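You operate a simulated robot arm through the tools that you are given. There is no shell and no other tool. Be economical: measure what you need, move in short steps, check, and stop when the job is done.

You are at the controls of a simulated robot arm. One attempt, no reset.

## Task
Fit the orange plate pack, the orange gasket and the cover to the cell.
Fine: the blue plate pack comes out first, into the rinse tray; the wing bolts stay loose.

It is judged by the outcome, as a careful person would: the job done as asked, and still so three seconds after it is handed in. It fails if anything else is knocked over, pushed out of place, dropped, spilled or broken. Lids that push on must go on centred and level and be pressed home; caps that screw on are set level and turned clockwise until they are tight.

## Robot
A 6-joint arm with a two-finger parallel gripper, fixed in place. Base frame: the origin is at the foot of the arm, x ahead of it, y to its left, z up; the work surface is at about z = 860. Lengths are in mm, angles in rad, forces in N, time in s.
With the tool pointing down near the work surface it reaches from about 360 to 760 mm from the base axis. Its first joint turns from -1.152 to 1.152 rad. Payload 2.45 kg.
The tool frame sits at the grasp point between the pads (the TCP): z along the fingers, y along the line on which they close. The tips reach 24 mm beyond it. Largest opening 68 mm; finger width 17, thickness 10; the body of the gripper, 40 by 70 mm, starts 41 mm behind the TCP.
Orientation is told as [roll, pitch, yaw] about the base's x, y, z axes, in that order, counted from this pose: with the fingers straight down and closing along the base's y, the tool's x points along the base's -x, its y along +y and its z along -z.

## Interface
- The arm moves only by the tool nudge_tool. Its argument "deltas" is a list of rows, each a list of 6 numbers: the shift along the tool's x, y, z in m, then the turn, a rotation vector about the tool's x, y, z in rad. In form: [[tx, ty, tz, rx, ry, rz], ...]. A call has 1 to 20 rows; each row is the pose to reach, as a shift and turn from the pose commanded when the call began, along the tool's axes at that moment. "jaw" is the finger opening in m, from 0 to 0.068, set as the call begins (left out, the last holds). A row lasts 0.2 s, in which the tool goes at most 50 mm and 0.15 rad; a call with a longer step from one row to the next is refused whole, and so is a gripper value outside its range. A pose out of reach is approached as far as the arm can. The call stops where the force on the tool passes 40 N (or 10 N more than at its start, if that is more) or the arm is blocked; 0.2 s more then pass. Each finger travels about 108 mm/s and halts on what it meets, pressing with about 45 N; the grip force reading is that of the motor and also rises with nothing between the fingers. The clock runs only during rows and for 0.2 s after the last one: add rows that repeat a pose to give the fingers time. It gives the time, the measured TCP pose, the force on the tool (base axes), the opening and the grip force at its end, in the units of the frame above (readings bear some noise), with the torque about the TCP (base axes, N m) and any sound that the robot's microphone picked up.
- Cameras (640 x 400 px; columns grow to the right, rows downward): "scene" is fixed at [160.8, 407.7, 1465.9]; the picture's right is [-0.82, -0.57, 0.00], its down [-0.33, 0.47, -0.82] and it looks along [0.47, -0.68, -0.57] (base axes); focal length 309 px, centre (320, 200). "wrist" rides on the gripper at [84, 11, -75] in the tool frame; the picture's right is [-0.13, 0.99, 0.00], its down [-0.60, -0.08, -0.79] and it looks along [-0.79, -0.10, 0.61] (tool axes); focal length 251 px, centre (320, 200). There is no depth. A picture from a camera that has moved, and an enlarged one, comes with that camera's place and axes in the base frame and with its lens.
- get_image(camera): a new picture of that camera. The clock stands still meanwhile.
- enlarge(camera, box): a new picture of the part [left, top, right, bottom] of that camera's present view, enlarged. The clock stands still meanwhile.
- close_job(): hands the job in; it is judged then, once.

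Work in short steps. Places have to be worked out from the pictures, the camera data and where the tool is seen: move nearer, look again, correct. Check each grasp and each placing, and mend what went wrong. You have 120 turns and 76 pictures in all, those below and enlarged ones among them. Open the gripper and draw the arm clear of the work before you hand the job in, unless the task says otherwise; then end with one line.

The tools are called after "Call:" by a JSON object that holds its "method" and its "body". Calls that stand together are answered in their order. nudge_tool: Moves the arm, as the interface text tells. Its arguments: {"type":"object","properties":{"deltas":{"type":"array"},"jaw":{"type":"number"}},"required":["deltas"]} The other tools are called the same way: get_image (camera) takes a picture; enlarge (camera, box) takes an enlarged picture of a part of a camera's view; close_job () hands the job in.

At the start:

```text
time: 0.0
tcp_pos: [499.9, 56.8, 1244.0]
tcp_rot: [0.001, -0.001, 0.0]
contact_force: [0.4, -1.0, -0.6]
torque: [0.05, -0.01, 0.01]
finger_gap: 67.9
gripper_force: 0.1
```

scene: 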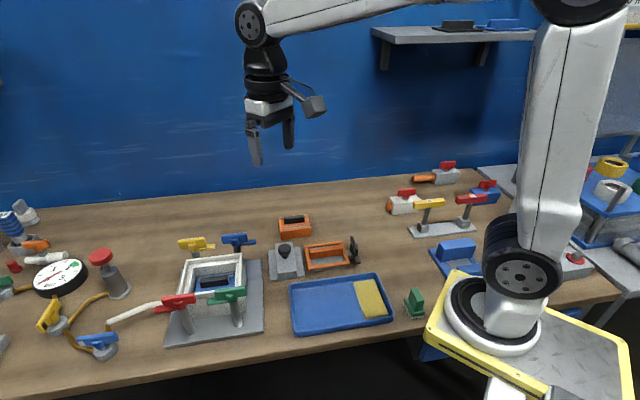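
wrist: 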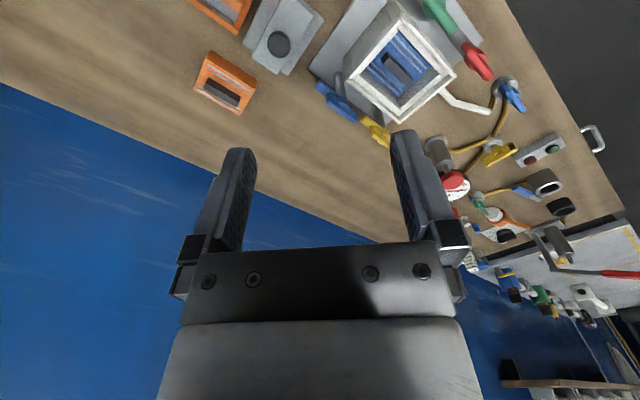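

I'll start with enlarged views of the cell region and the parts to locate them.

Call:
{"method": "enlarge", "body": {"camera": "scene", "box": [150, 200, 310, 360]}}

Call:
{"method": "enlarge", "body": {"camera": "scene", "box": [260, 200, 420, 340]}}

Call:
{"method": "enlarge", "body": {"camera": "wrist", "box": [180, 0, 500, 160]}}

```text
2.50 times, centred on (230, 280) of scene
camera zoom: at [160.8, 407.7, 1465.9], right [-0.82, -0.57, 0.0], down [-0.33, 0.47, -0.82], along [0.47, -0.68, -0.57], focal length 773 px, centre (545, 0)
```

zoom: 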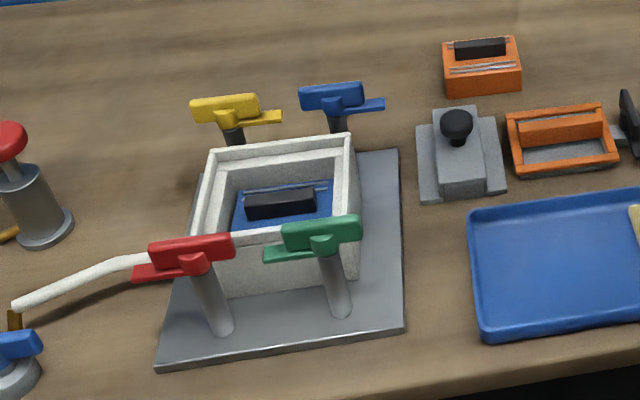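

```text
2.86 times, centred on (340, 270) of scene
camera zoom: at [160.8, 407.7, 1465.9], right [-0.82, -0.57, 0.0], down [-0.33, 0.47, -0.82], along [0.47, -0.68, -0.57], focal length 884 px, centre (263, 0)
```

zoom: 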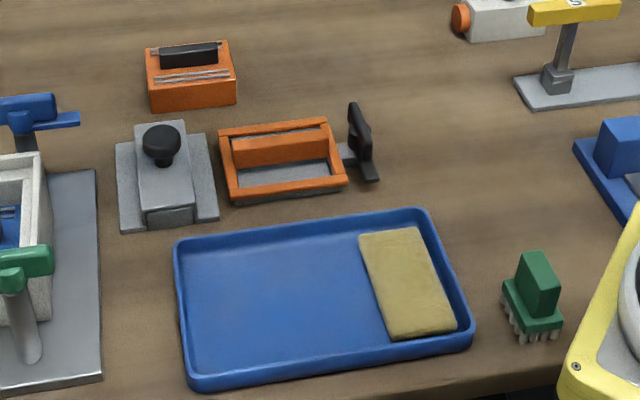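

```text
2.00 times, centred on (340, 80) of wrist
camera zoom: at [414.6, 68.3, 1318.7], right [0.13, 0.99, 0.0], down [0.6, -0.08, 0.79], along [0.79, -0.1, -0.61], focal length 503 px, centre (280, 440)
```

zoom: 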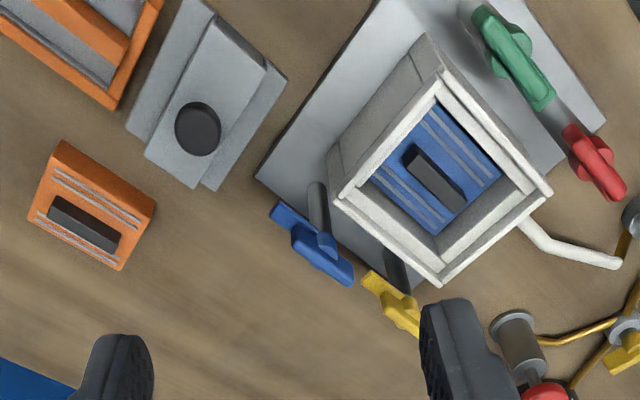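

The cell sits near (610,163); the orange pack is near (620,-128), the cover near (575,-33), the gasket near (480,-88), and the tray near (390,20). I'll lower the tool toward the cell for a closer look.

Call:
{"method": "nudge_tool", "body": {"deltas": [[0, 0.016, 0.036, 0, 0, 0], [0, 0.032, 0.072, 0, 0, 0], [0, 0.048, 0.108, 0, 0, 0], [0, 0.063, 0.144, 0, 0, 0]]}}

Call:
{"method": "get_image", "body": {"camera": "wrist"}}

Call:
{"method": "nudge_tool", "body": {"deltas": [[0, -0.05, 0, 0, 0, 0], [0.006, -0.1, 0, 0, 0, 0], [0.01, -0.15, 0, 0, 0, 0], [0.02, -0.195, 0, 0, 0, 0]]}}

Call:
{"method": "get_image", "body": {"camera": "wrist"}}

```text
time: 1.0
tcp_pos: [500.4, 119.7, 1101.3]
tcp_rot: [0.001, -0.002, 0.0]
contact_force: [-0.4, -0.3, -0.3]
torque: [0.02, 0.02, -0.02]
finger_gap: 68.2
gripper_force: 0.0
```

```text
70 pictures are left
camera wrist: at [415.2, 131.3, 1175.5], right [0.13, 0.99, 0.0], down [0.6, -0.08, 0.79], along [0.79, -0.1, -0.61], focal length 251 px, centre (320, 200)
```

wrist: 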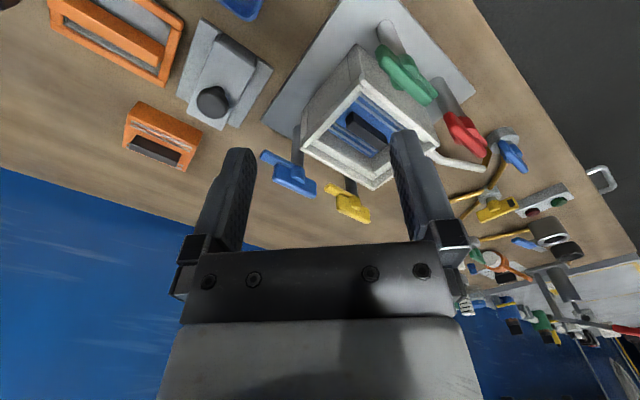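

```text
refused: row 2 steps farther than a row can; nothing moved
```

```text
69 pictures are left
camera wrist: at [415.2, 131.3, 1175.5], right [0.13, 0.99, 0.0], down [0.6, -0.08, 0.79], along [0.79, -0.1, -0.61], focal length 251 px, centre (320, 200)
```

wrist: 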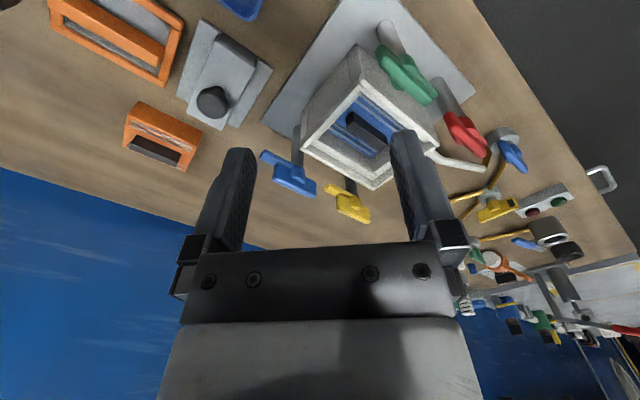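

The second move was refused because one step was too long. I'll enlarge the cell from this pose, then move to the right with shorter steps.

Call:
{"method": "enlarge", "body": {"camera": "wrist", "box": [240, 0, 500, 200]}}

Call:
{"method": "nudge_tool", "body": {"deltas": [[0.005, -0.045, 0, 0, 0, 0], [0.01, -0.09, 0, 0, 0, 0], [0.015, -0.135, 0, 0, 0, 0], [0.02, -0.18, 0, 0, 0, 0]]}}

Call:
{"method": "enlarge", "body": {"camera": "wrist", "box": [200, 0, 450, 200]}}

```text
2.00 times, centred on (370, 100) of wrist
camera zoom: at [415.2, 131.3, 1175.5], right [0.13, 0.99, 0.0], down [0.6, -0.08, 0.79], along [0.79, -0.1, -0.61], focal length 503 px, centre (220, 400)
```

zoom: 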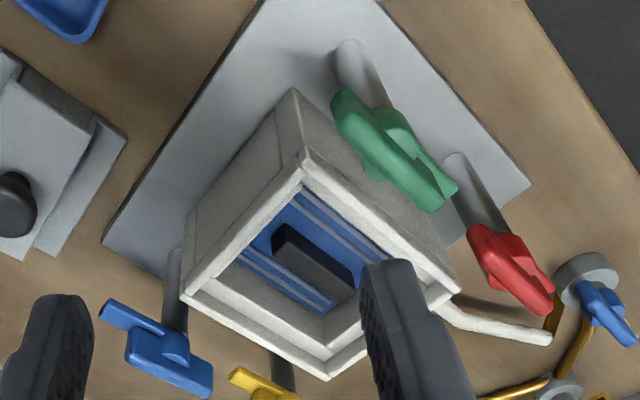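

```text
time: 2.0
tcp_pos: [480.9, -61.3, 1101.4]
tcp_rot: [-0.001, -0.001, 0.0]
contact_force: [0.0, -1.3, -0.2]
torque: [0.03, 0.02, -0.01]
finger_gap: 68.2
gripper_force: 0.1
```

```text
2.00 times, centred on (325, 100) of wrist
camera zoom: at [395.0, -50.1, 1175.6], right [0.13, 0.99, 0.0], down [0.6, -0.08, 0.79], along [0.79, -0.1, -0.61], focal length 503 px, centre (310, 400)
```

zoom: 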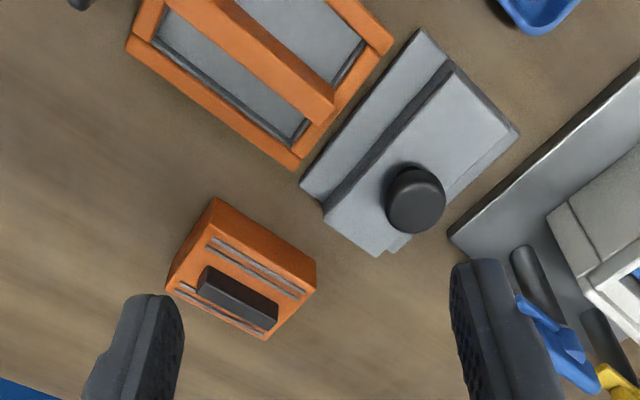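

The cell looks about 128x106 mm, turned 45°. The gasket is about 107x81, and the cover seems turned 90° relative to the cell. I'll look at the cover and gasket from closer, steeper positions.

Call:
{"method": "nudge_tool", "body": {"deltas": [[0, -0.013, 0.045, 0, 0, 0], [0, -0.027, 0.09, 0, 0, 0], [0, -0.04, 0.1, 0, 0, 0]]}}

Call:
{"method": "enlarge", "body": {"camera": "wrist", "box": [170, 0, 470, 188]}}

Call:
{"method": "nudge_tool", "body": {"deltas": [[-0.045, 0.02, 0, 0, 0, 0], [-0.09, 0.04, 0, 0, 0, 0]]}}

Call:
{"method": "enlarge", "body": {"camera": "wrist", "box": [170, 0, 470, 188]}}

```text
time: 2.8
tcp_pos: [480.4, -102.1, 1003.3]
tcp_rot: [0.001, 0.0, 0.0]
contact_force: [-0.2, 0.3, 0.6]
torque: [0.01, 0.04, 0.03]
finger_gap: 68.0
gripper_force: 0.2
```

```text
2.13 times, centred on (320, 94) of wrist
camera zoom: at [395.0, -89.3, 1077.8], right [0.13, 0.99, 0.0], down [0.6, -0.08, 0.79], along [0.79, -0.1, -0.61], focal length 535 px, centre (320, 426)
```

zoom: 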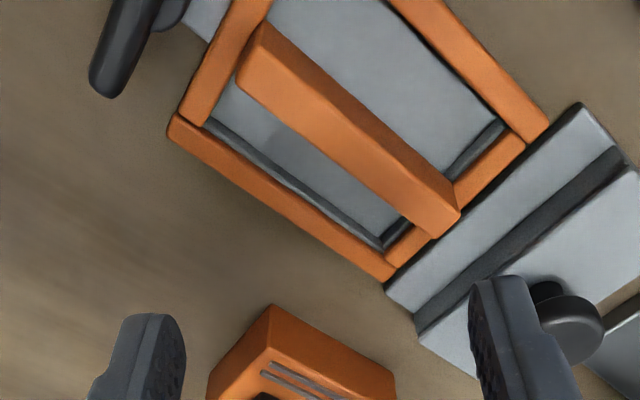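

```text
time: 3.4
tcp_pos: [571.1, -59.7, 1003.6]
tcp_rot: [-0.001, 0.001, -0.002]
contact_force: [-0.2, 0.7, 0.6]
torque: [0.01, 0.03, 0.03]
finger_gap: 68.0
gripper_force: 0.1
```

```text
2.13 times, centred on (320, 94) of wrist
camera zoom: at [485.8, -48.2, 1077.0], right [0.13, 0.99, 0.0], down [0.6, -0.08, 0.79], along [0.79, -0.1, -0.61], focal length 535 px, centre (320, 426)
```

zoom: 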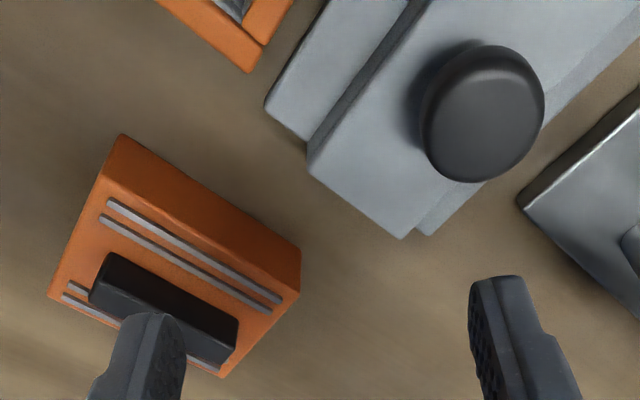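

I need a clearer view of what stands beside the gasket (black post) and of the cover profile.

Call:
{"method": "enlarge", "body": {"camera": "scene", "box": [262, 205, 372, 285]}}

Call:
{"method": "enlarge", "body": {"camera": "scene", "box": [160, 220, 270, 350]}}

```text
5.00 times, centred on (317, 245) of scene
camera zoom: at [160.8, 407.7, 1465.9], right [-0.82, -0.57, 0.0], down [-0.33, 0.47, -0.82], along [0.47, -0.68, -0.57], focal length 1547 px, centre (335, -25)
```

zoom: 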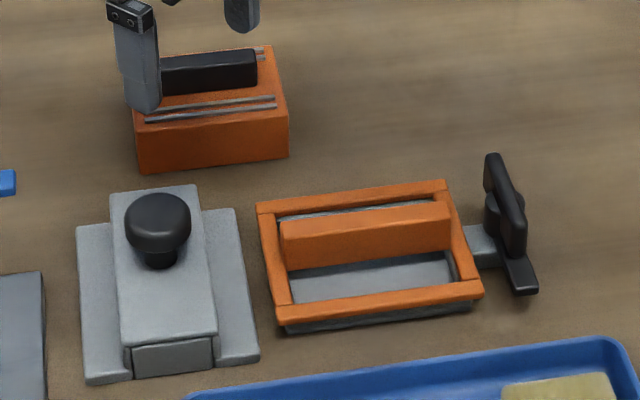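

```text
3.08 times, centred on (215, 285) of scene
camera zoom: at [160.8, 407.7, 1465.9], right [-0.82, -0.57, 0.0], down [-0.33, 0.47, -0.82], along [0.47, -0.68, -0.57], focal length 952 px, centre (643, -62)
```

zoom: 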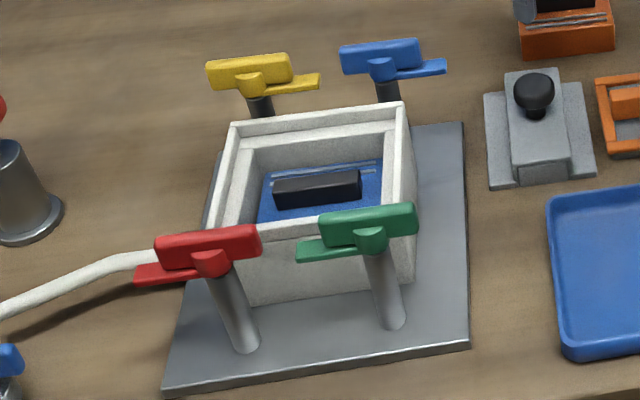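

The gasket sits on a small gray holder and should lift straight up. The cover has a tunnel for the gasket's bar, so it must be turned 90°. I'll rise and move over the cell with yaw 45°, so the fingers close across the blue pack's handle.

Call:
{"method": "nudge_tool", "body": {"deltas": [[0, 0, -0.048, 0, 0, 0], [0, 0, -0.096, 0, 0, 0], [-0.009, 0.038, -0.096, 0, 0, -0.131], [-0.017, 0.076, -0.096, 0, 0, -0.262], [-0.026, 0.114, -0.096, 0, 0, -0.393], [-0.034, 0.152, -0.096, 0, 0, -0.524], [-0.043, 0.19, -0.096, 0, 0, -0.655], [-0.051, 0.226, -0.096, 0, 0, -0.785], [-0.051, 0.226, -0.096, 0, 0, -0.785]]}}

Call:
{"method": "get_image", "body": {"camera": "wrist"}}

```text
time: 5.4
tcp_pos: [621.4, 167.2, 1097.7]
tcp_rot: [0.0, 0.001, 0.788]
contact_force: [0.4, -0.4, -0.4]
torque: [-0.02, -0.03, -0.02]
finger_gap: 67.9
gripper_force: 0.1
```

```text
62 pictures are left
camera wrist: at [553.7, 115.9, 1171.8], right [-0.61, 0.79, 0.0], down [0.48, 0.37, 0.79], along [0.63, 0.48, -0.61], focal length 251 px, centre (320, 200)
```

wrist: 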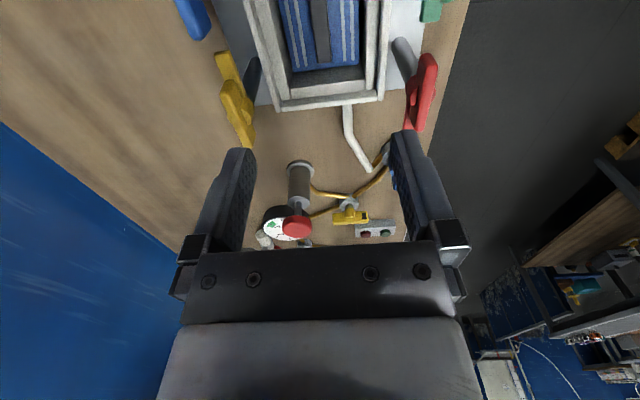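

I'll step back along the cell's long axis to get the whole cell in view.

Call:
{"method": "nudge_tool", "body": {"deltas": [[0.04, 0, 0.02, 0, 0, 0], [0.08, 0, 0.03, 0, 0, 0], [0.1, 0, 0.03, 0, 0, 0], [0.1, 0, 0.03, 0, 0, 0]]}}

Call:
{"method": "enlarge", "body": {"camera": "wrist", "box": [190, 0, 450, 163]}}

```text
time: 6.4
tcp_pos: [549.9, 94.2, 1066.0]
tcp_rot: [-0.001, 0.002, 0.786]
contact_force: [-0.3, 0.2, 1.2]
torque: [0.01, 0.02, 0.04]
finger_gap: 68.1
gripper_force: 0.1
```

```text
2.45 times, centred on (320, 82) of wrist
camera zoom: at [482.1, 42.6, 1140.8], right [-0.61, 0.79, 0.0], down [0.48, 0.37, 0.79], along [0.63, 0.48, -0.61], focal length 617 px, centre (320, 491)
```

zoom: 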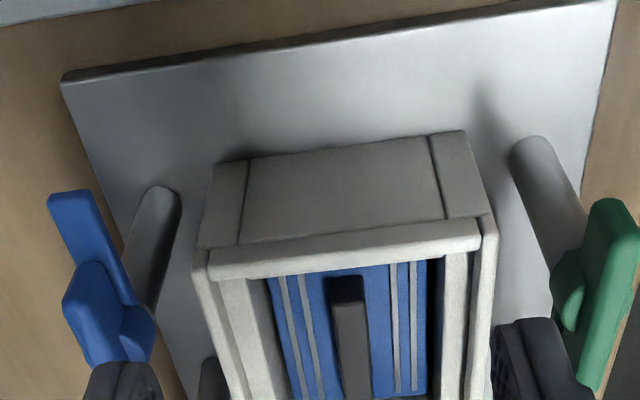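

I'll zoom in further on the cavity to measure its angle more precisely.

Call:
{"method": "enlarge", "body": {"camera": "wrist", "box": [260, 50, 400, 200]}}

```text
2.67 times, centred on (330, 125) of wrist
camera zoom: at [482.1, 42.6, 1140.8], right [-0.61, 0.79, 0.0], down [0.48, 0.37, 0.79], along [0.63, 0.48, -0.61], focal length 670 px, centre (293, 400)
```

zoom: 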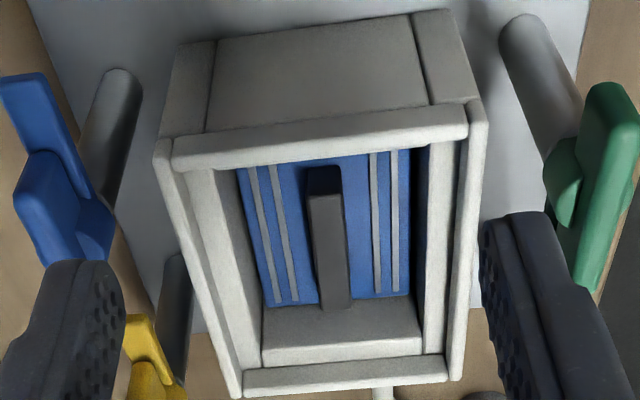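

The cell measures well here: its long axis matches tool yaw 0.786, and its centre is at about (620,168). The rim is at about z 940 and the blue handle top at about 920. I'll move over the handle with the jaws narrowed to 36 mm and stop above the rim.

Call:
{"method": "nudge_tool", "body": {"deltas": [[-0.045, 0.001, 0.0, 0, 0, 0], [-0.09, 0.0024, 0.02, 0, 0, 0], [-0.101, 0.0024, 0.06, 0, 0, 0], [-0.101, 0.0024, 0.09, 0, 0, 0], [-0.101, 0.0024, 0.09, 0, 0, 0]], "jaw": 0.036}}

Call:
{"method": "get_image", "body": {"camera": "wrist"}}

Call:
{"method": "enlarge", "body": {"camera": "scene", "box": [160, 200, 280, 340]}}

```text
time: 7.6
tcp_pos: [618.5, 166.0, 977.9]
tcp_rot: [0.0, 0.0, 0.785]
contact_force: [-0.8, -0.5, -0.2]
torque: [0.01, -0.03, 0.0]
finger_gap: 35.8
gripper_force: 0.1
```

```text
59 pictures are left
camera wrist: at [550.3, 115.2, 1052.4], right [-0.61, 0.79, 0.0], down [0.48, 0.37, 0.79], along [0.63, 0.48, -0.61], focal length 251 px, centre (320, 200)
```

wrist: 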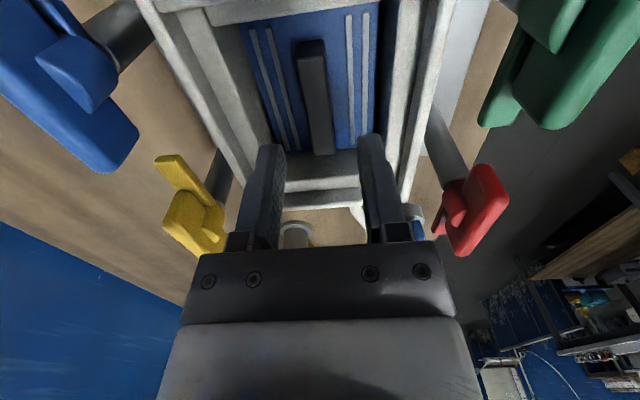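

```text
2.86 times, centred on (220, 270) of scene
camera zoom: at [160.8, 407.7, 1465.9], right [-0.82, -0.57, 0.0], down [-0.33, 0.47, -0.82], along [0.47, -0.68, -0.57], focal length 884 px, centre (606, 0)
```

zoom: 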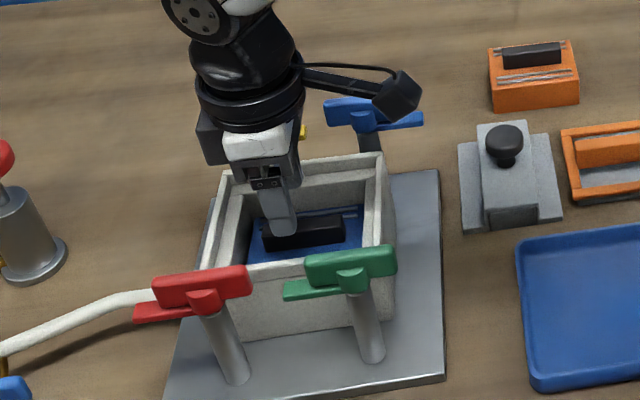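

The handle is centred along X and about 2 mm off in Y, with perhaps 1.5° of twist. I'll correct that, descend so the tips straddle the handle, and look.

Call:
{"method": "nudge_tool", "body": {"deltas": [[0, -0.002, 0.015, 0, 0, 0.025], [0, -0.002, 0.03, 0, 0, 0.025], [0, -0.002, 0.043, 0, 0, 0.025], [0, -0.002, 0.043, 0, 0, 0.025]]}}

Call:
{"method": "get_image", "body": {"camera": "wrist"}}

Call:
{"method": "enlarge", "body": {"camera": "scene", "box": [190, 220, 260, 300]}}

```text
time: 8.6
tcp_pos: [621.4, 166.3, 938.3]
tcp_rot: [-0.004, -0.007, 0.759]
contact_force: [-10.3, -4.2, 38.8]
torque: [0.09, 0.66, 0.09]
finger_gap: 36.5
gripper_force: 0.3
```

```text
57 pictures are left
camera wrist: at [551.6, 116.8, 1011.6], right [-0.59, 0.81, 0.0], down [0.49, 0.36, 0.8], along [0.64, 0.47, -0.6], focal length 251 px, centre (320, 200)
```

wrist: 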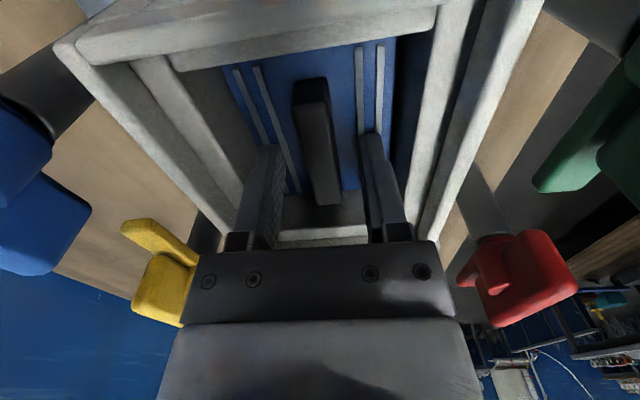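

```text
5.00 times, centred on (225, 260) of scene
camera zoom: at [159.7, 407.3, 1466.2], right [-0.82, -0.57, 0.0], down [-0.32, 0.47, -0.82], along [0.47, -0.67, -0.57], focal length 1547 px, centre (795, -100)
```

zoom: 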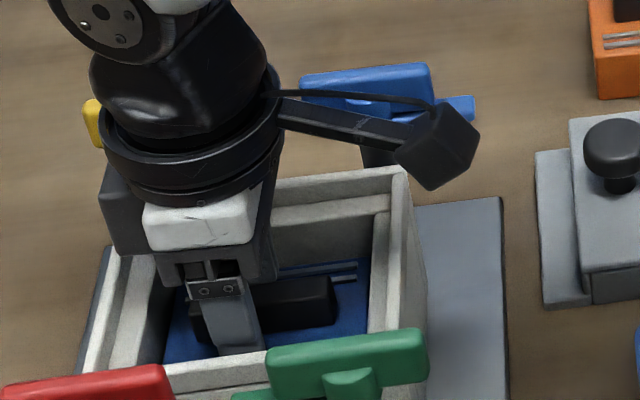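

The tips touched the top of the pack at about z 914, so the handle is higher than I thought. Both pictures show its centre about 11 mm further along tool +x. I'll lift 3 mm, shift there, and close.

Call:
{"method": "nudge_tool", "body": {"deltas": [[0.0, 0.0, -0.008, 0, 0, 0], [0.011, 0.0006, -0.008, 0, 0, 0], [0.011, 0.0006, -0.0075, 0, 0, 0]]}}

Call:
{"method": "get_image", "body": {"camera": "wrist"}}

```text
time: 9.4
tcp_pos: [610.8, 158.0, 940.5]
tcp_rot: [0.0, 0.002, 0.759]
contact_force: [0.2, -0.3, 0.2]
torque: [-0.01, 0.03, 0.0]
finger_gap: 36.1
gripper_force: 0.0
```

```text
55 pictures are left
camera wrist: at [542.2, 108.9, 1014.5], right [-0.59, 0.81, 0.0], down [0.49, 0.36, 0.79], along [0.64, 0.47, -0.61], focal length 251 px, centre (320, 200)
```

wrist: 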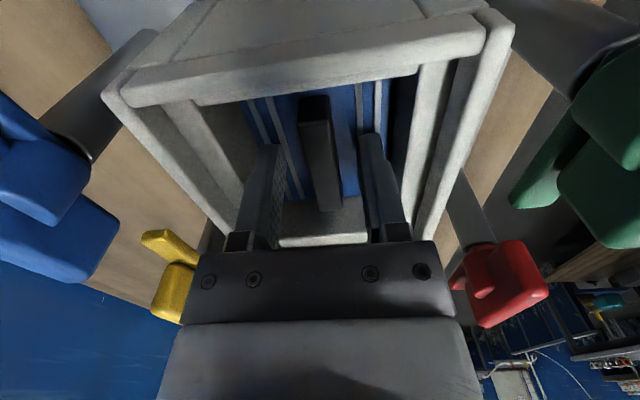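

The handle sits between the fingers. Closing now.

Call:
{"method": "nudge_tool", "body": {"deltas": [[0, 0, 0, 0, 0, 0], [0, 0, 0, 0, 0, 0], [0, 0, 0, 0, 0, 0]], "jaw": 0.0}}

```text
time: 10.2
tcp_pos: [611.6, 159.3, 940.9]
tcp_rot: [0.0, 0.0, 0.76]
contact_force: [2.0, 1.6, -0.8]
torque: [0.07, 0.01, 0.05]
finger_gap: 13.6
gripper_force: 33.7
```

Gripped at 13.6 mm. Lifting straight up slowly, then checking.

Call:
{"method": "nudge_tool", "body": {"deltas": [[0, 0, -0.008, 0, 0, 0], [0, 0, -0.02, 0, 0, 0], [0, 0, -0.04, 0, 0, 0], [0, 0, -0.07, 0, 0, 0], [0, 0, -0.1, 0, 0, 0], [0, 0, -0.12, 0, 0, 0]]}}

Call:
{"method": "get_image", "body": {"camera": "scene"}}

```text
time: 11.6
tcp_pos: [612.5, 159.9, 1062.6]
tcp_rot: [0.002, 0.0, 0.758]
contact_force: [-1.0, -0.2, -1.8]
torque: [0.04, 0.01, 0.01]
finger_gap: 13.5
gripper_force: 33.1
```

```text
54 pictures are left
```

scene: 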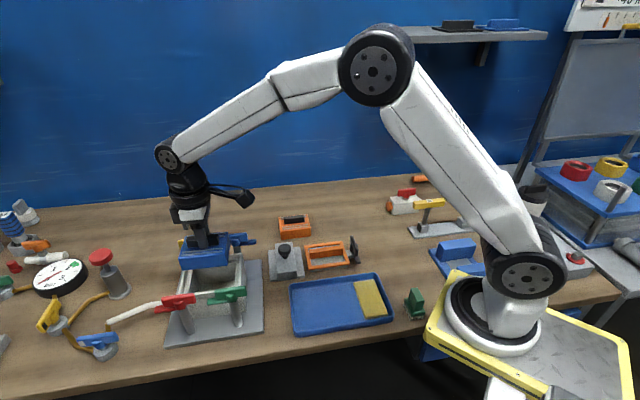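

The pack is out cleanly and its body is about 31 mm tall. The free part of the tray is centred near (403,38), so I'll carry it there.

Call:
{"method": "nudge_tool", "body": {"deltas": [[0.039, 0.009, 0, 0, 0, 0], [0.079, 0.018, 0, 0, 0, 0], [0.118, 0.028, 0, 0, 0, 0], [0.157, 0.037, 0, 0, 0, 0], [0.197, 0.046, 0, 0, 0, -0.02], [0.236, 0.055, 0, 0, 0, -0.027], [0.236, 0.055, 0.04, 0, 0, -0.027], [0.236, 0.055, 0.08, 0, 0, -0.027], [0.236, 0.055, 0.1, 0, 0, -0.027], [0.236, 0.055, 0.1, 0, 0, -0.027]]}}

Call:
{"method": "get_image", "body": {"camera": "scene"}}

Call:
{"method": "get_image", "body": {"camera": "wrist"}}

```text
time: 13.8
tcp_pos: [404.3, 34.5, 959.0]
tcp_rot: [-0.002, 0.0, 0.789]
contact_force: [-0.6, 0.4, -2.8]
torque: [-0.01, -0.01, -0.01]
finger_gap: 13.4
gripper_force: 33.2
```

```text
53 pictures are left
```

scene: 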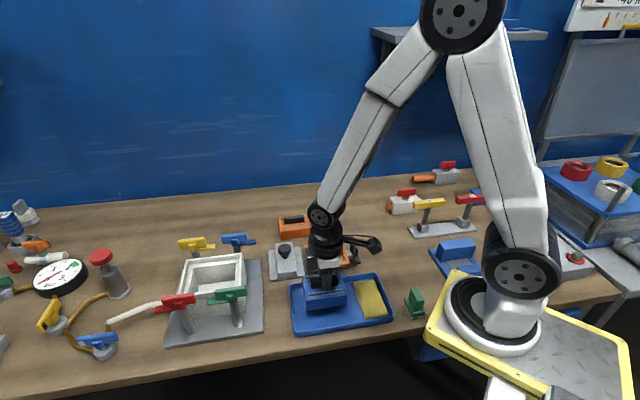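

```text
52 pictures are left
camera wrist: at [336.0, -15.6, 1033.4], right [-0.61, 0.79, 0.0], down [0.48, 0.37, 0.79], along [0.63, 0.48, -0.61], focal length 251 px, centre (320, 200)
```

wrist: 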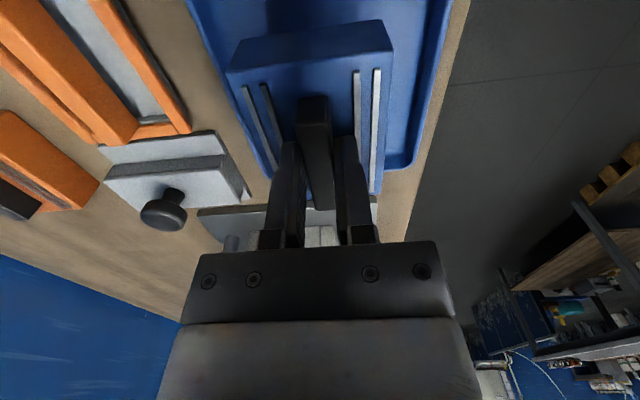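

The pack is well inside the tray outline. I'll lower it in fine steps until it touches, expecting TCP z near 922.

Call:
{"method": "nudge_tool", "body": {"deltas": [[0, 0, 0.015, 0, 0, 0], [0, 0, 0.025, 0, 0, 0], [0, 0, 0.029, 0, 0, 0], [0, 0, 0.032, 0, 0, 0], [0, 0, 0.034, 0, 0, 0], [0, 0, 0.036, 0, 0, 0], [0, 0, 0.038, 0, 0, 0]]}}

```text
time: 15.4
tcp_pos: [403.8, 35.6, 923.5]
tcp_rot: [-0.001, 0.0, 0.789]
contact_force: [-6.6, -5.1, 32.9]
torque: [-0.25, 0.33, 0.0]
finger_gap: 13.6
gripper_force: 33.8
```

It made contact at z 923.5. I'll ease up 1.5 mm, release, then rise.

Call:
{"method": "nudge_tool", "body": {"deltas": [[0, 0, -0.0015, 0, 0, 0], [0, 0, -0.0015, 0, 0, 0]]}}

Call:
{"method": "nudge_tool", "body": {"deltas": [[0, 0, 0, 0, 0, 0], [0, 0, 0, 0, 0, 0], [0, 0, -0.02, 0, 0, 0], [0, 0, -0.05, 0, 0, 0], [0, 0, -0.1, 0, 0, 0], [0, 0, -0.14, 0, 0, 0]], "jaw": 0.036}}

Call:
{"method": "enlarge", "body": {"camera": "scene", "box": [260, 200, 420, 340]}}

```text
time: 16.0
tcp_pos: [404.2, 36.2, 924.0]
tcp_rot: [0.0, 0.0, 0.786]
contact_force: [0.0, -1.0, -2.0]
torque: [0.01, 0.01, 0.01]
finger_gap: 13.6
gripper_force: 33.5
```

```text
time: 17.4
tcp_pos: [404.1, 35.3, 1064.2]
tcp_rot: [-0.001, 0.001, 0.788]
contact_force: [-0.2, 0.3, 0.3]
torque: [0.02, -0.01, -0.01]
finger_gap: 36.1
gripper_force: 0.0
```

```text
2.86 times, centred on (340, 270) of scene
camera zoom: at [160.8, 407.7, 1465.9], right [-0.82, -0.57, 0.0], down [-0.32, 0.47, -0.82], along [0.47, -0.68, -0.57], focal length 884 px, centre (263, 0)
```

zoom: 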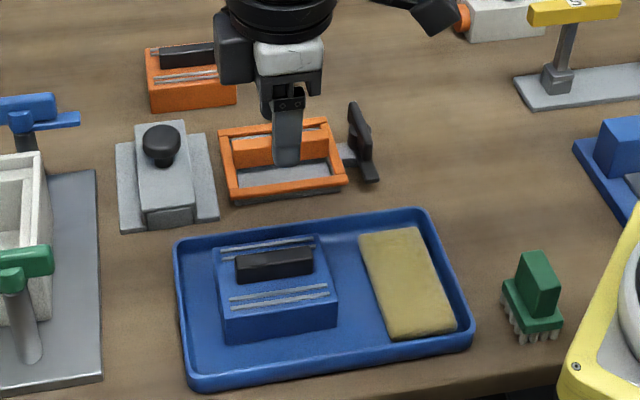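

The blue pack rests flat in the tray. Next I'll view the orange pack from behind along its long axis.

Call:
{"method": "nudge_tool", "body": {"deltas": [[0.009, -0.046, 0, 0, 0, 0], [0.018, -0.092, 0, 0, 0, 0], [0.027, -0.138, 0, 0, 0, 0], [0.037, -0.183, 0, 0, 0, 0], [0.046, -0.229, 0, 0, 0, 0], [0.055, -0.275, 0, 0, 0, 0], [0.055, -0.275, 0.045, 0, 0, 0], [0.055, -0.275, 0.045, 0, 0, 0]]}}

Call:
{"method": "enlarge", "body": {"camera": "wrist", "box": [220, 0, 440, 200]}}

```text
time: 19.2
tcp_pos: [561.7, -195.5, 1020.2]
tcp_rot: [0.0, 0.001, 0.788]
contact_force: [-0.2, 0.1, 0.6]
torque: [0.0, 0.03, -0.02]
finger_gap: 36.1
gripper_force: 0.0
```

```text
2.00 times, centred on (330, 100) of wrist
camera zoom: at [493.2, -245.9, 1094.5], right [-0.61, 0.79, 0.0], down [0.48, 0.37, 0.79], along [0.63, 0.48, -0.61], focal length 503 px, centre (300, 400)
```

zoom: 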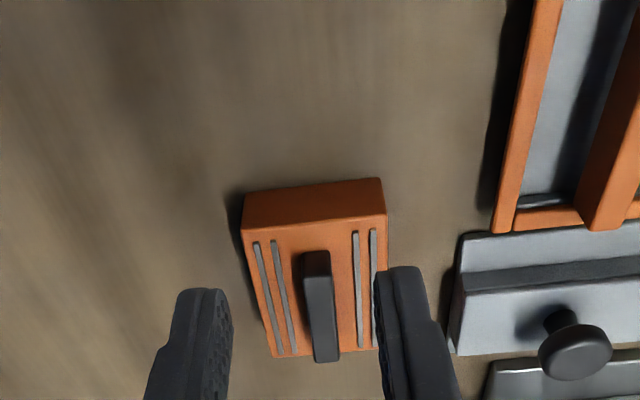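

The orange pack is aligned with the tool, and its centre is 92 mm ahead. I'll move over it and down to straddle the handle.

Call:
{"method": "nudge_tool", "body": {"deltas": [[-0.046, -0.001, 0.0, 0, 0, 0], [-0.092, -0.001, 0.01, 0, 0, 0], [-0.092, -0.001, 0.05, 0, 0, 0], [-0.092, -0.001, 0.08, 0, 0, 0], [-0.092, -0.001, 0.08, 0, 0, 0]]}}

Call:
{"method": "get_image", "body": {"camera": "wrist"}}

Call:
{"method": "enlarge", "body": {"camera": "scene", "box": [260, 190, 340, 250]}}

```text
time: 20.4
tcp_pos: [625.5, -132.0, 940.3]
tcp_rot: [0.0, 0.001, 0.787]
contact_force: [1.3, 0.4, -0.4]
torque: [0.0, 0.01, -0.02]
finger_gap: 35.7
gripper_force: 0.1
```

```text
49 pictures are left
camera wrist: at [557.3, -182.9, 1013.8], right [-0.61, 0.79, 0.0], down [0.48, 0.37, 0.79], along [0.63, 0.48, -0.61], focal length 251 px, centre (320, 200)
```

wrist: 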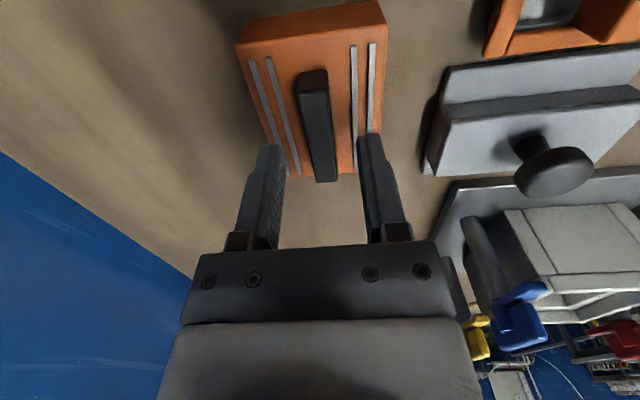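

```text
6.67 times, centred on (300, 220) of scene
camera zoom: at [160.8, 407.7, 1465.9], right [-0.82, -0.57, 0.0], down [-0.33, 0.47, -0.82], along [0.47, -0.68, -0.57], focal length 2062 px, centre (453, 67)
```

zoom: 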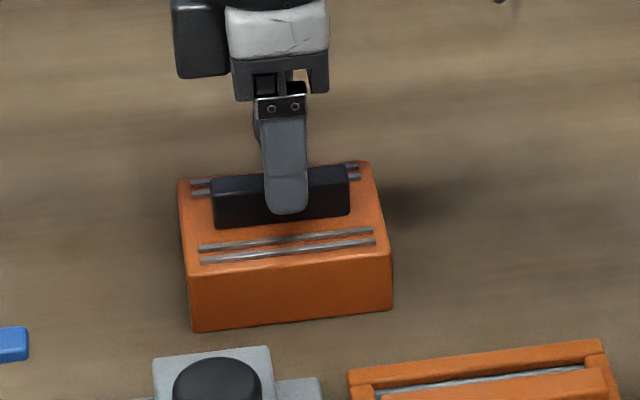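

Alignment is good; I'll apply small corrections, descend to z 919, and close.

Call:
{"method": "nudge_tool", "body": {"deltas": [[-0.003, -0.001, 0.01, 0, 0, 0.012], [-0.003, -0.001, 0.021, 0, 0, 0.012], [-0.003, -0.001, 0.021, 0, 0, 0.012]]}}

Call:
{"method": "nudge_tool", "body": {"deltas": [[0, 0, 0, 0, 0, 0], [0, 0, 0, 0, 0, 0], [0, 0, 0, 0, 0, 0]], "jaw": 0.0}}

```text
time: 21.2
tcp_pos: [627.8, -129.9, 918.8]
tcp_rot: [-0.001, 0.001, 0.774]
contact_force: [0.1, 0.8, 0.1]
torque: [-0.01, 0.01, 0.0]
finger_gap: 35.9
gripper_force: 0.1
```

```text
time: 22.0
tcp_pos: [629.0, -129.9, 918.9]
tcp_rot: [0.0, 0.0, 0.775]
contact_force: [-0.7, 0.1, 0.3]
torque: [0.0, -0.05, 0.02]
finger_gap: 13.7
gripper_force: 32.8
```

Gripped. I'll lift clear and compare how the pack sits in the fingers with the earlier blue-pack picture.

Call:
{"method": "nudge_tool", "body": {"deltas": [[0, 0, -0.01, 0, 0, 0], [0, 0, -0.04, 0, 0, 0], [0, 0, -0.08, 0, 0, 0], [0, 0, -0.12, 0, 0, 0], [0, 0, -0.16, 0, 0, 0], [0, 0, -0.16, 0, 0, 0]]}}

Call:
{"method": "get_image", "body": {"camera": "wrist"}}

```text
time: 23.4
tcp_pos: [626.6, -129.7, 1077.8]
tcp_rot: [0.0, -0.001, 0.773]
contact_force: [-0.7, 0.5, -2.4]
torque: [-0.01, 0.01, -0.04]
finger_gap: 13.8
gripper_force: 33.5
```

```text
47 pictures are left
camera wrist: at [558.8, -180.0, 1152.4], right [-0.6, 0.8, 0.0], down [0.49, 0.37, 0.79], along [0.63, 0.48, -0.61], focal length 251 px, centre (320, 200)
```

wrist: 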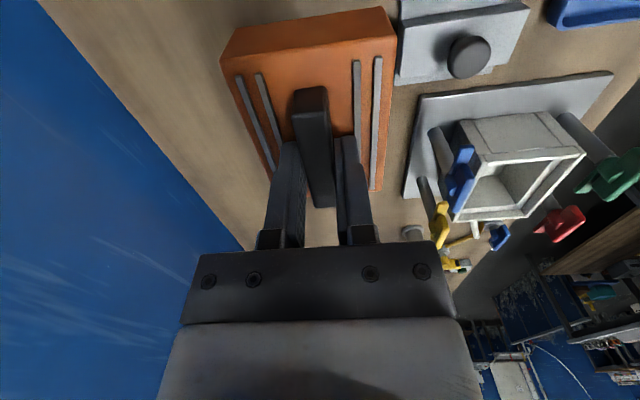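

Comparing the two pictures, the orange pack sits about 5 mm nearer the camera in the grip than the blue one did, so the target TCP is about (614.5,163). I'll carry it there at a safe height above the bolts.

Call:
{"method": "nudge_tool", "body": {"deltas": [[0, 0, -0.02, 0, 0, 0], [-0.028, 0.031, -0.02, 0, 0, 0], [-0.056, 0.062, -0.02, 0, 0, 0], [-0.084, 0.093, -0.02, 0, 0, 0], [-0.112, 0.124, -0.02, 0, 0, 0], [-0.14, 0.156, -0.02, 0, 0, 0], [-0.168, 0.187, -0.02, 0, 0, 0], [-0.196, 0.218, -0.02, 0, 0, -0.005], [-0.196, 0.218, 0.02, 0, 0, -0.005], [-0.196, 0.218, 0.05, 0, 0, -0.005], [-0.196, 0.218, 0.05, 0, 0, -0.005]]}}

Call:
{"method": "get_image", "body": {"camera": "wrist"}}

Call:
{"method": "enlarge", "body": {"camera": "scene", "box": [160, 200, 280, 340]}}

```text
time: 25.8
tcp_pos: [617.2, 162.7, 1027.0]
tcp_rot: [0.0, -0.001, 0.779]
contact_force: [0.0, 0.5, -2.1]
torque: [-0.01, 0.03, -0.01]
finger_gap: 13.7
gripper_force: 34.0
```

```text
46 pictures are left
camera wrist: at [547.4, 112.0, 1101.9], right [-0.61, 0.8, 0.0], down [0.48, 0.37, 0.79], along [0.63, 0.48, -0.61], focal length 251 px, centre (320, 200)
```

wrist: 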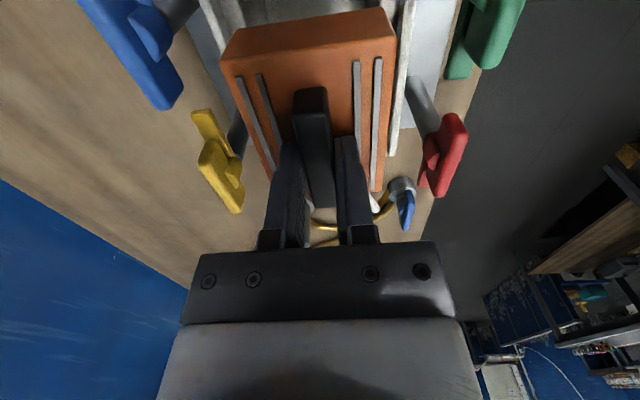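

```text
2.86 times, centred on (220, 270) of scene
camera zoom: at [160.8, 407.7, 1465.9], right [-0.82, -0.57, 0.0], down [-0.33, 0.47, -0.82], along [0.47, -0.68, -0.57], focal length 884 px, centre (606, 0)
```

zoom: 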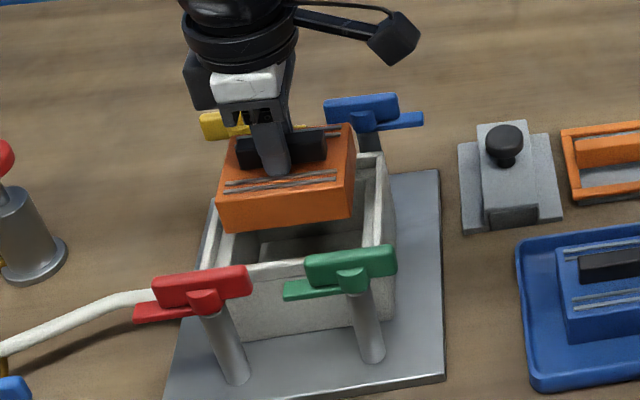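

The rims are symmetric about the tool, so the sideways position is right. I'll re-read the pose with a small correction and lower until the pack's bottom is at rim level.

Call:
{"method": "nudge_tool", "body": {"deltas": [[0.001, 0.0005, 0.01, 0, 0, 0], [0.001, 0.0005, 0.018, 0, 0, 0], [0.001, 0.0005, 0.018, 0, 0, 0]]}}

Call:
{"method": "enlarge", "body": {"camera": "scene", "box": [180, 220, 260, 300]}}

Call:
{"method": "get_image", "body": {"camera": "wrist"}}

```text
time: 26.6
tcp_pos: [615.4, 162.5, 1010.3]
tcp_rot: [-0.001, 0.0, 0.78]
contact_force: [0.1, -0.2, -2.0]
torque: [-0.01, 0.05, 0.02]
finger_gap: 13.7
gripper_force: 33.0
```

```text
5.00 times, centred on (220, 260) of scene
camera zoom: at [160.8, 407.7, 1465.9], right [-0.82, -0.57, 0.0], down [-0.33, 0.47, -0.82], along [0.47, -0.68, -0.57], focal length 1547 px, centre (820, -100)
```

zoom: 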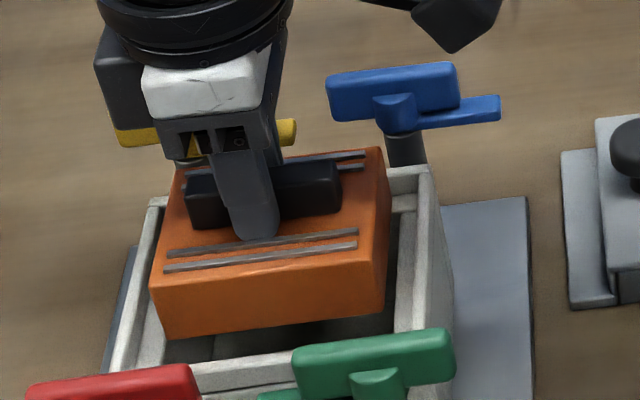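

```text
43 pictures are left
camera wrist: at [546.4, 112.2, 1083.9], right [-0.61, 0.8, 0.0], down [0.49, 0.37, 0.79], along [0.63, 0.48, -0.61], focal length 251 px, centre (320, 200)
```

wrist: 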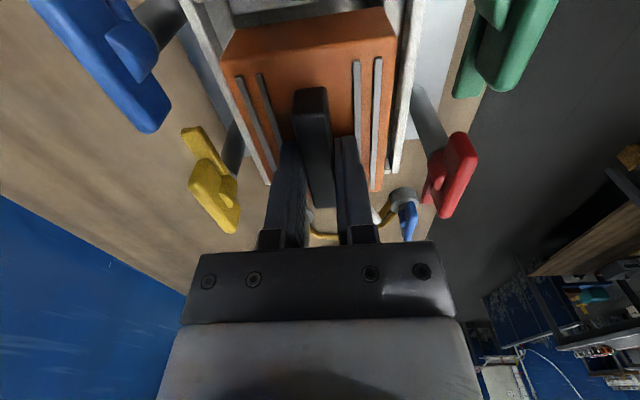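

The pack looks centred over the opening. Lowering slowly while watching the force.

Call:
{"method": "nudge_tool", "body": {"deltas": [[0, 0, 0.006, 0, 0, 0], [0, 0, 0.012, 0, 0, 0], [0, 0, 0.017, 0, 0, 0], [0, 0, 0.021, 0, 0, 0], [0, 0, 0.025, 0, 0, 0], [0, 0, 0.029, 0, 0, 0], [0, 0, 0.033, 0, 0, 0], [0, 0, 0.036, 0, 0, 0]]}}

```text
time: 28.4
tcp_pos: [613.4, 161.7, 974.2]
tcp_rot: [0.0, 0.0, 0.78]
contact_force: [-0.3, 0.9, -1.2]
torque: [-0.01, -0.01, 0.01]
finger_gap: 13.7
gripper_force: 33.8
```

No contact so far, with the pack's bottom inside the cavity. Continuing to the floor, expected at TCP about 941.

Call:
{"method": "nudge_tool", "body": {"deltas": [[0, 0, 0.008, 0, 0, 0], [0, 0, 0.016, 0, 0, 0], [0, 0, 0.022, 0, 0, 0], [0, 0, 0.026, 0, 0, 0], [0, 0, 0.028, 0, 0, 0], [0, 0, 0.03, 0, 0, 0], [0, 0, 0.032, 0, 0, 0], [0, 0, 0.034, 0, 0, 0], [0, 0, 0.036, 0, 0, 0]]}}

```text
time: 30.4
tcp_pos: [614.8, 162.8, 938.3]
tcp_rot: [-0.001, -0.001, 0.781]
contact_force: [-0.3, -0.2, -2.5]
torque: [-0.01, 0.0, -0.02]
finger_gap: 13.6
gripper_force: 33.5
```

Still free, so I'll continue in small steps to contact.

Call:
{"method": "nudge_tool", "body": {"deltas": [[0, 0, 0.002, 0, 0, 0], [0, 0, 0.004, 0, 0, 0], [0, 0, 0.006, 0, 0, 0], [0, 0, 0.008, 0, 0, 0], [0, 0, 0.01, 0, 0, 0]]}}

```text
time: 31.2
tcp_pos: [617.4, 162.7, 937.9]
tcp_rot: [-0.003, -0.009, 0.781]
contact_force: [1.2, -0.2, 3.2]
torque: [0.0, 0.27, -0.04]
finger_gap: 13.8
gripper_force: 33.5
stopped in row 3: the force on the tool passed its limit at 44 N (the readings are from after the stop); the commanded pose is now the measured one
```

The pack met the floor at TCP about 937. Releasing, rising, and looking.

Call:
{"method": "nudge_tool", "body": {"deltas": [[0, 0, -0.001, 0, 0, 0], [0, 0, -0.001, 0, 0, 0]], "jaw": 0.034}}

Call:
{"method": "nudge_tool", "body": {"deltas": [[0, 0, -0.02, 0, 0, 0], [0, 0, -0.06, 0, 0, 0], [0.03, 0, -0.1, 0, 0, 0], [0.07, 0, -0.128, 0, 0, 0], [0.1, 0, -0.128, 0, 0, 0], [0.1, 0, -0.128, 0, 0, 0]]}}

Call:
{"method": "enlarge", "body": {"camera": "wrist", "box": [260, 50, 400, 200]}}

```text
time: 31.8
tcp_pos: [617.0, 162.9, 939.1]
tcp_rot: [-0.002, -0.005, 0.78]
contact_force: [0.7, 0.2, 0.1]
torque: [0.0, -0.03, 0.01]
finger_gap: 33.9
gripper_force: 0.1
```

```text
time: 33.2
tcp_pos: [544.6, 92.3, 1066.6]
tcp_rot: [-0.004, -0.004, 0.781]
contact_force: [-0.1, -0.1, -0.5]
torque: [0.01, 0.03, -0.01]
finger_gap: 34.2
gripper_force: 0.1
```

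```text
2.67 times, centred on (330, 125) of wrist
camera zoom: at [475.0, 41.3, 1140.2], right [-0.61, 0.8, 0.0], down [0.48, 0.37, 0.8], along [0.63, 0.48, -0.6], focal length 670 px, centre (293, 400)
```

zoom: 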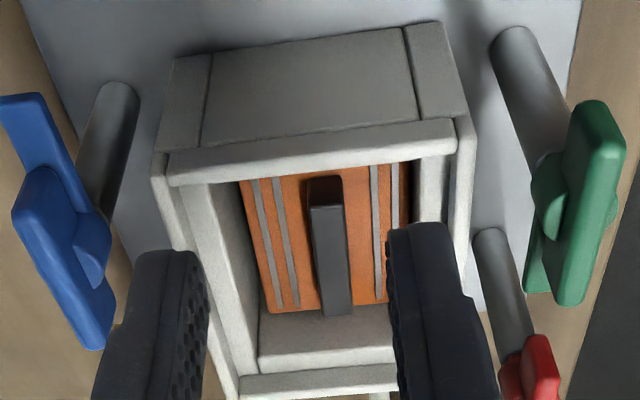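

The orange pack looks seated just as the blue one was. Next I'll go to the gasket, viewing it from behind along its bar, and take out the tiny tilt on the way.

Call:
{"method": "nudge_tool", "body": {"deltas": [[0.043, -0.013, 0, 0, 0, 0], [0.086, -0.027, 0, -0.002, 0, 0], [0.13, -0.041, 0, -0.005, 0, 0], [0.173, -0.054, 0, -0.005, 0, 0], [0.216, -0.068, 0, -0.005, 0, 0], [0.259, -0.0815, 0, -0.005, 0, 0], [0.259, -0.0815, 0.02, -0.005, 0, 0], [0.259, -0.0815, 0.02, -0.005, 0, 0]]}}

Call:
{"method": "enlarge", "body": {"camera": "wrist", "box": [200, 0, 440, 190]}}

```text
time: 35.0
tcp_pos: [418.8, -147.8, 1044.8]
tcp_rot: [0.002, -0.005, 0.781]
contact_force: [0.2, -0.4, 0.2]
torque: [-0.03, -0.03, -0.01]
finger_gap: 34.1
gripper_force: 0.1
```

```text
2.11 times, centred on (320, 95) of wrist
camera zoom: at [349.8, -199.0, 1118.7], right [-0.61, 0.8, 0.0], down [0.48, 0.36, 0.8], along [0.63, 0.48, -0.6], focal length 529 px, centre (320, 421)
```

zoom: 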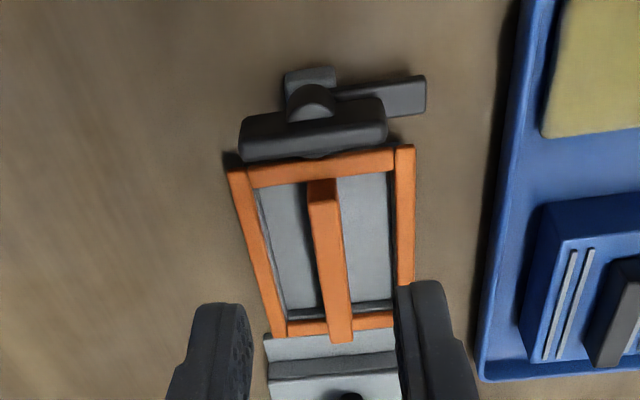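

The black-handled piece is part of the holder, just clear of the gasket. The gasket bar is centred 83 mm ahead and 4 mm to -y, with its top near z 900. I'll move over it and down partway.

Call:
{"method": "nudge_tool", "body": {"deltas": [[-0.045, -0.002, 0, 0, 0, 0], [-0.083, -0.0043, 0, -0.002, 0.005, 0], [-0.083, -0.0043, 0.045, -0.002, 0.005, 0], [-0.083, -0.0043, 0.09, -0.002, 0.005, 0], [-0.083, -0.0043, 0.11, -0.002, 0.005, 0], [-0.083, -0.0043, 0.11, -0.002, 0.005, 0]]}}

Call:
{"method": "get_image", "body": {"camera": "wrist"}}

Call:
{"method": "enlarge", "body": {"camera": "scene", "box": [280, 200, 380, 290]}}

```text
time: 36.4
tcp_pos: [481.7, -91.6, 935.2]
tcp_rot: [0.002, -0.001, 0.779]
contact_force: [0.6, -0.6, 0.2]
torque: [-0.01, 0.0, -0.01]
finger_gap: 33.9
gripper_force: 0.0
```

```text
40 pictures are left
camera wrist: at [413.7, -142.6, 1009.4], right [-0.61, 0.8, 0.0], down [0.49, 0.37, 0.79], along [0.63, 0.48, -0.61], focal length 251 px, centre (320, 200)
```

wrist: 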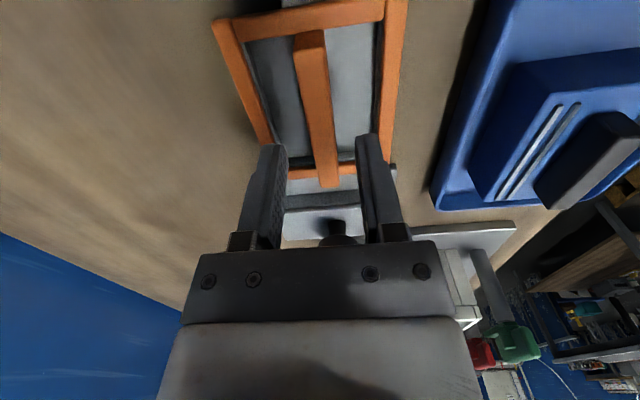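

```text
4.44 times, centred on (330, 245) of scene
camera zoom: at [160.8, 407.7, 1465.9], right [-0.82, -0.57, 0.0], down [-0.33, 0.47, -0.82], along [0.47, -0.68, -0.57], focal length 1375 px, centre (276, 0)
```

zoom: 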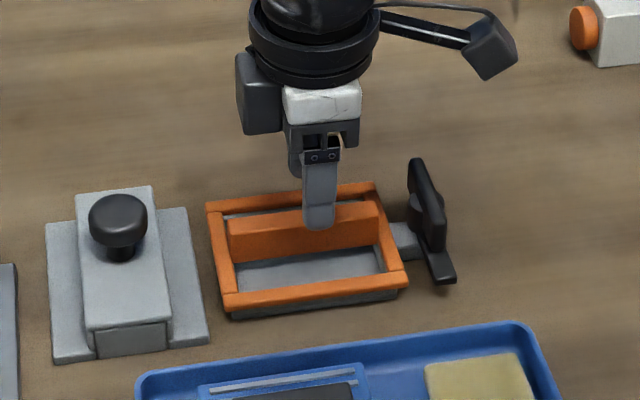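

Centred within about 1 mm and the camera clears the holder's handle. Descending to 908 and closing.

Call:
{"method": "nudge_tool", "body": {"deltas": [[0.001, 0.001, 0.01, 0, 0, 0.005], [0.001, 0.001, 0.02, 0, 0, 0.005], [0.001, 0.001, 0.027, 0, 0, 0.005], [0.001, 0.001, 0.027, 0, 0, 0.005]]}}

Call:
{"method": "nudge_tool", "body": {"deltas": [[0, 0, 0, 0, 0, 0], [0, 0, 0, 0, 0, 0], [0, 0, 0, 0, 0, 0]], "jaw": 0.0}}

```text
time: 37.4
tcp_pos: [479.9, -92.1, 908.8]
tcp_rot: [0.003, -0.002, 0.774]
contact_force: [-0.8, -1.0, 0.1]
torque: [-0.01, -0.01, 0.01]
finger_gap: 33.9
gripper_force: 0.1
```

```text
time: 38.2
tcp_pos: [479.2, -92.9, 907.3]
tcp_rot: [0.004, -0.001, 0.776]
contact_force: [0.6, 0.1, 0.8]
torque: [-0.03, -0.04, 0.05]
finger_gap: 13.1
gripper_force: 32.2
```

Gripped at 13.1 mm. Lifting a little, slowly, and watching whether the holder comes along.

Call:
{"method": "nudge_tool", "body": {"deltas": [[0, 0, -0.004, 0, 0, 0], [0, 0, -0.01, 0, 0, 0], [0, 0, -0.02, 0, 0, 0], [0, 0, -0.035, 0, 0, 0]]}}

Call:
{"method": "enlarge", "body": {"camera": "scene", "box": [280, 200, 380, 290]}}

```text
time: 39.2
tcp_pos: [478.0, -92.0, 942.0]
tcp_rot: [0.005, 0.002, 0.776]
contact_force: [0.0, 0.2, -0.3]
torque: [0.01, -0.01, 0.0]
finger_gap: 12.9
gripper_force: 33.1
```

```text
4.44 times, centred on (330, 245) of scene
camera zoom: at [160.8, 407.7, 1465.9], right [-0.82, -0.57, 0.0], down [-0.33, 0.47, -0.82], along [0.47, -0.68, -0.57], focal length 1375 px, centre (276, 0)
```

zoom: 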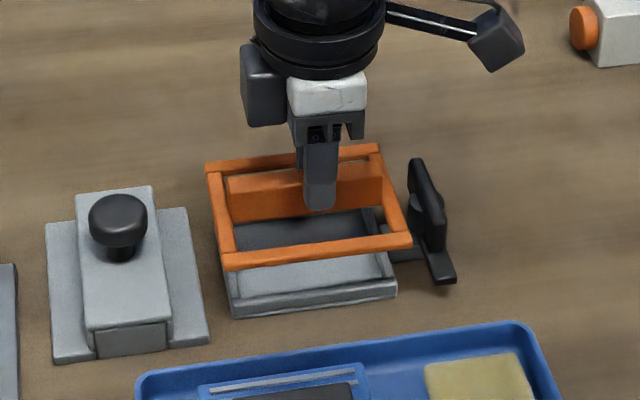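

The gasket came free and the holder stayed put. I'll raise it to a safe height and check how it sits in the grip.

Call:
{"method": "nudge_tool", "body": {"deltas": [[0, 0, -0.045, 0, 0, 0], [0, 0, -0.09, 0, 0, 0], [0, 0, -0.135, 0, 0, 0], [0, 0, -0.135, 0, 0, 0]]}}

Call:
{"method": "get_image", "body": {"camera": "wrist"}}

```text
time: 40.2
tcp_pos: [477.0, -95.0, 1078.4]
tcp_rot: [0.005, 0.0, 0.775]
contact_force: [-0.3, -0.5, -0.5]
torque: [0.0, 0.0, -0.01]
finger_gap: 13.0
gripper_force: 32.7
```

```text
37 pictures are left
camera wrist: at [409.1, -145.2, 1151.7], right [-0.6, 0.8, 0.0], down [0.49, 0.36, 0.79], along [0.63, 0.48, -0.61], focal length 251 px, centre (320, 200)
```

wrist: 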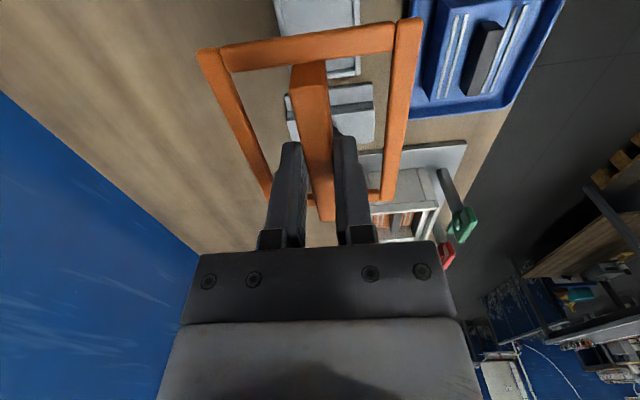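

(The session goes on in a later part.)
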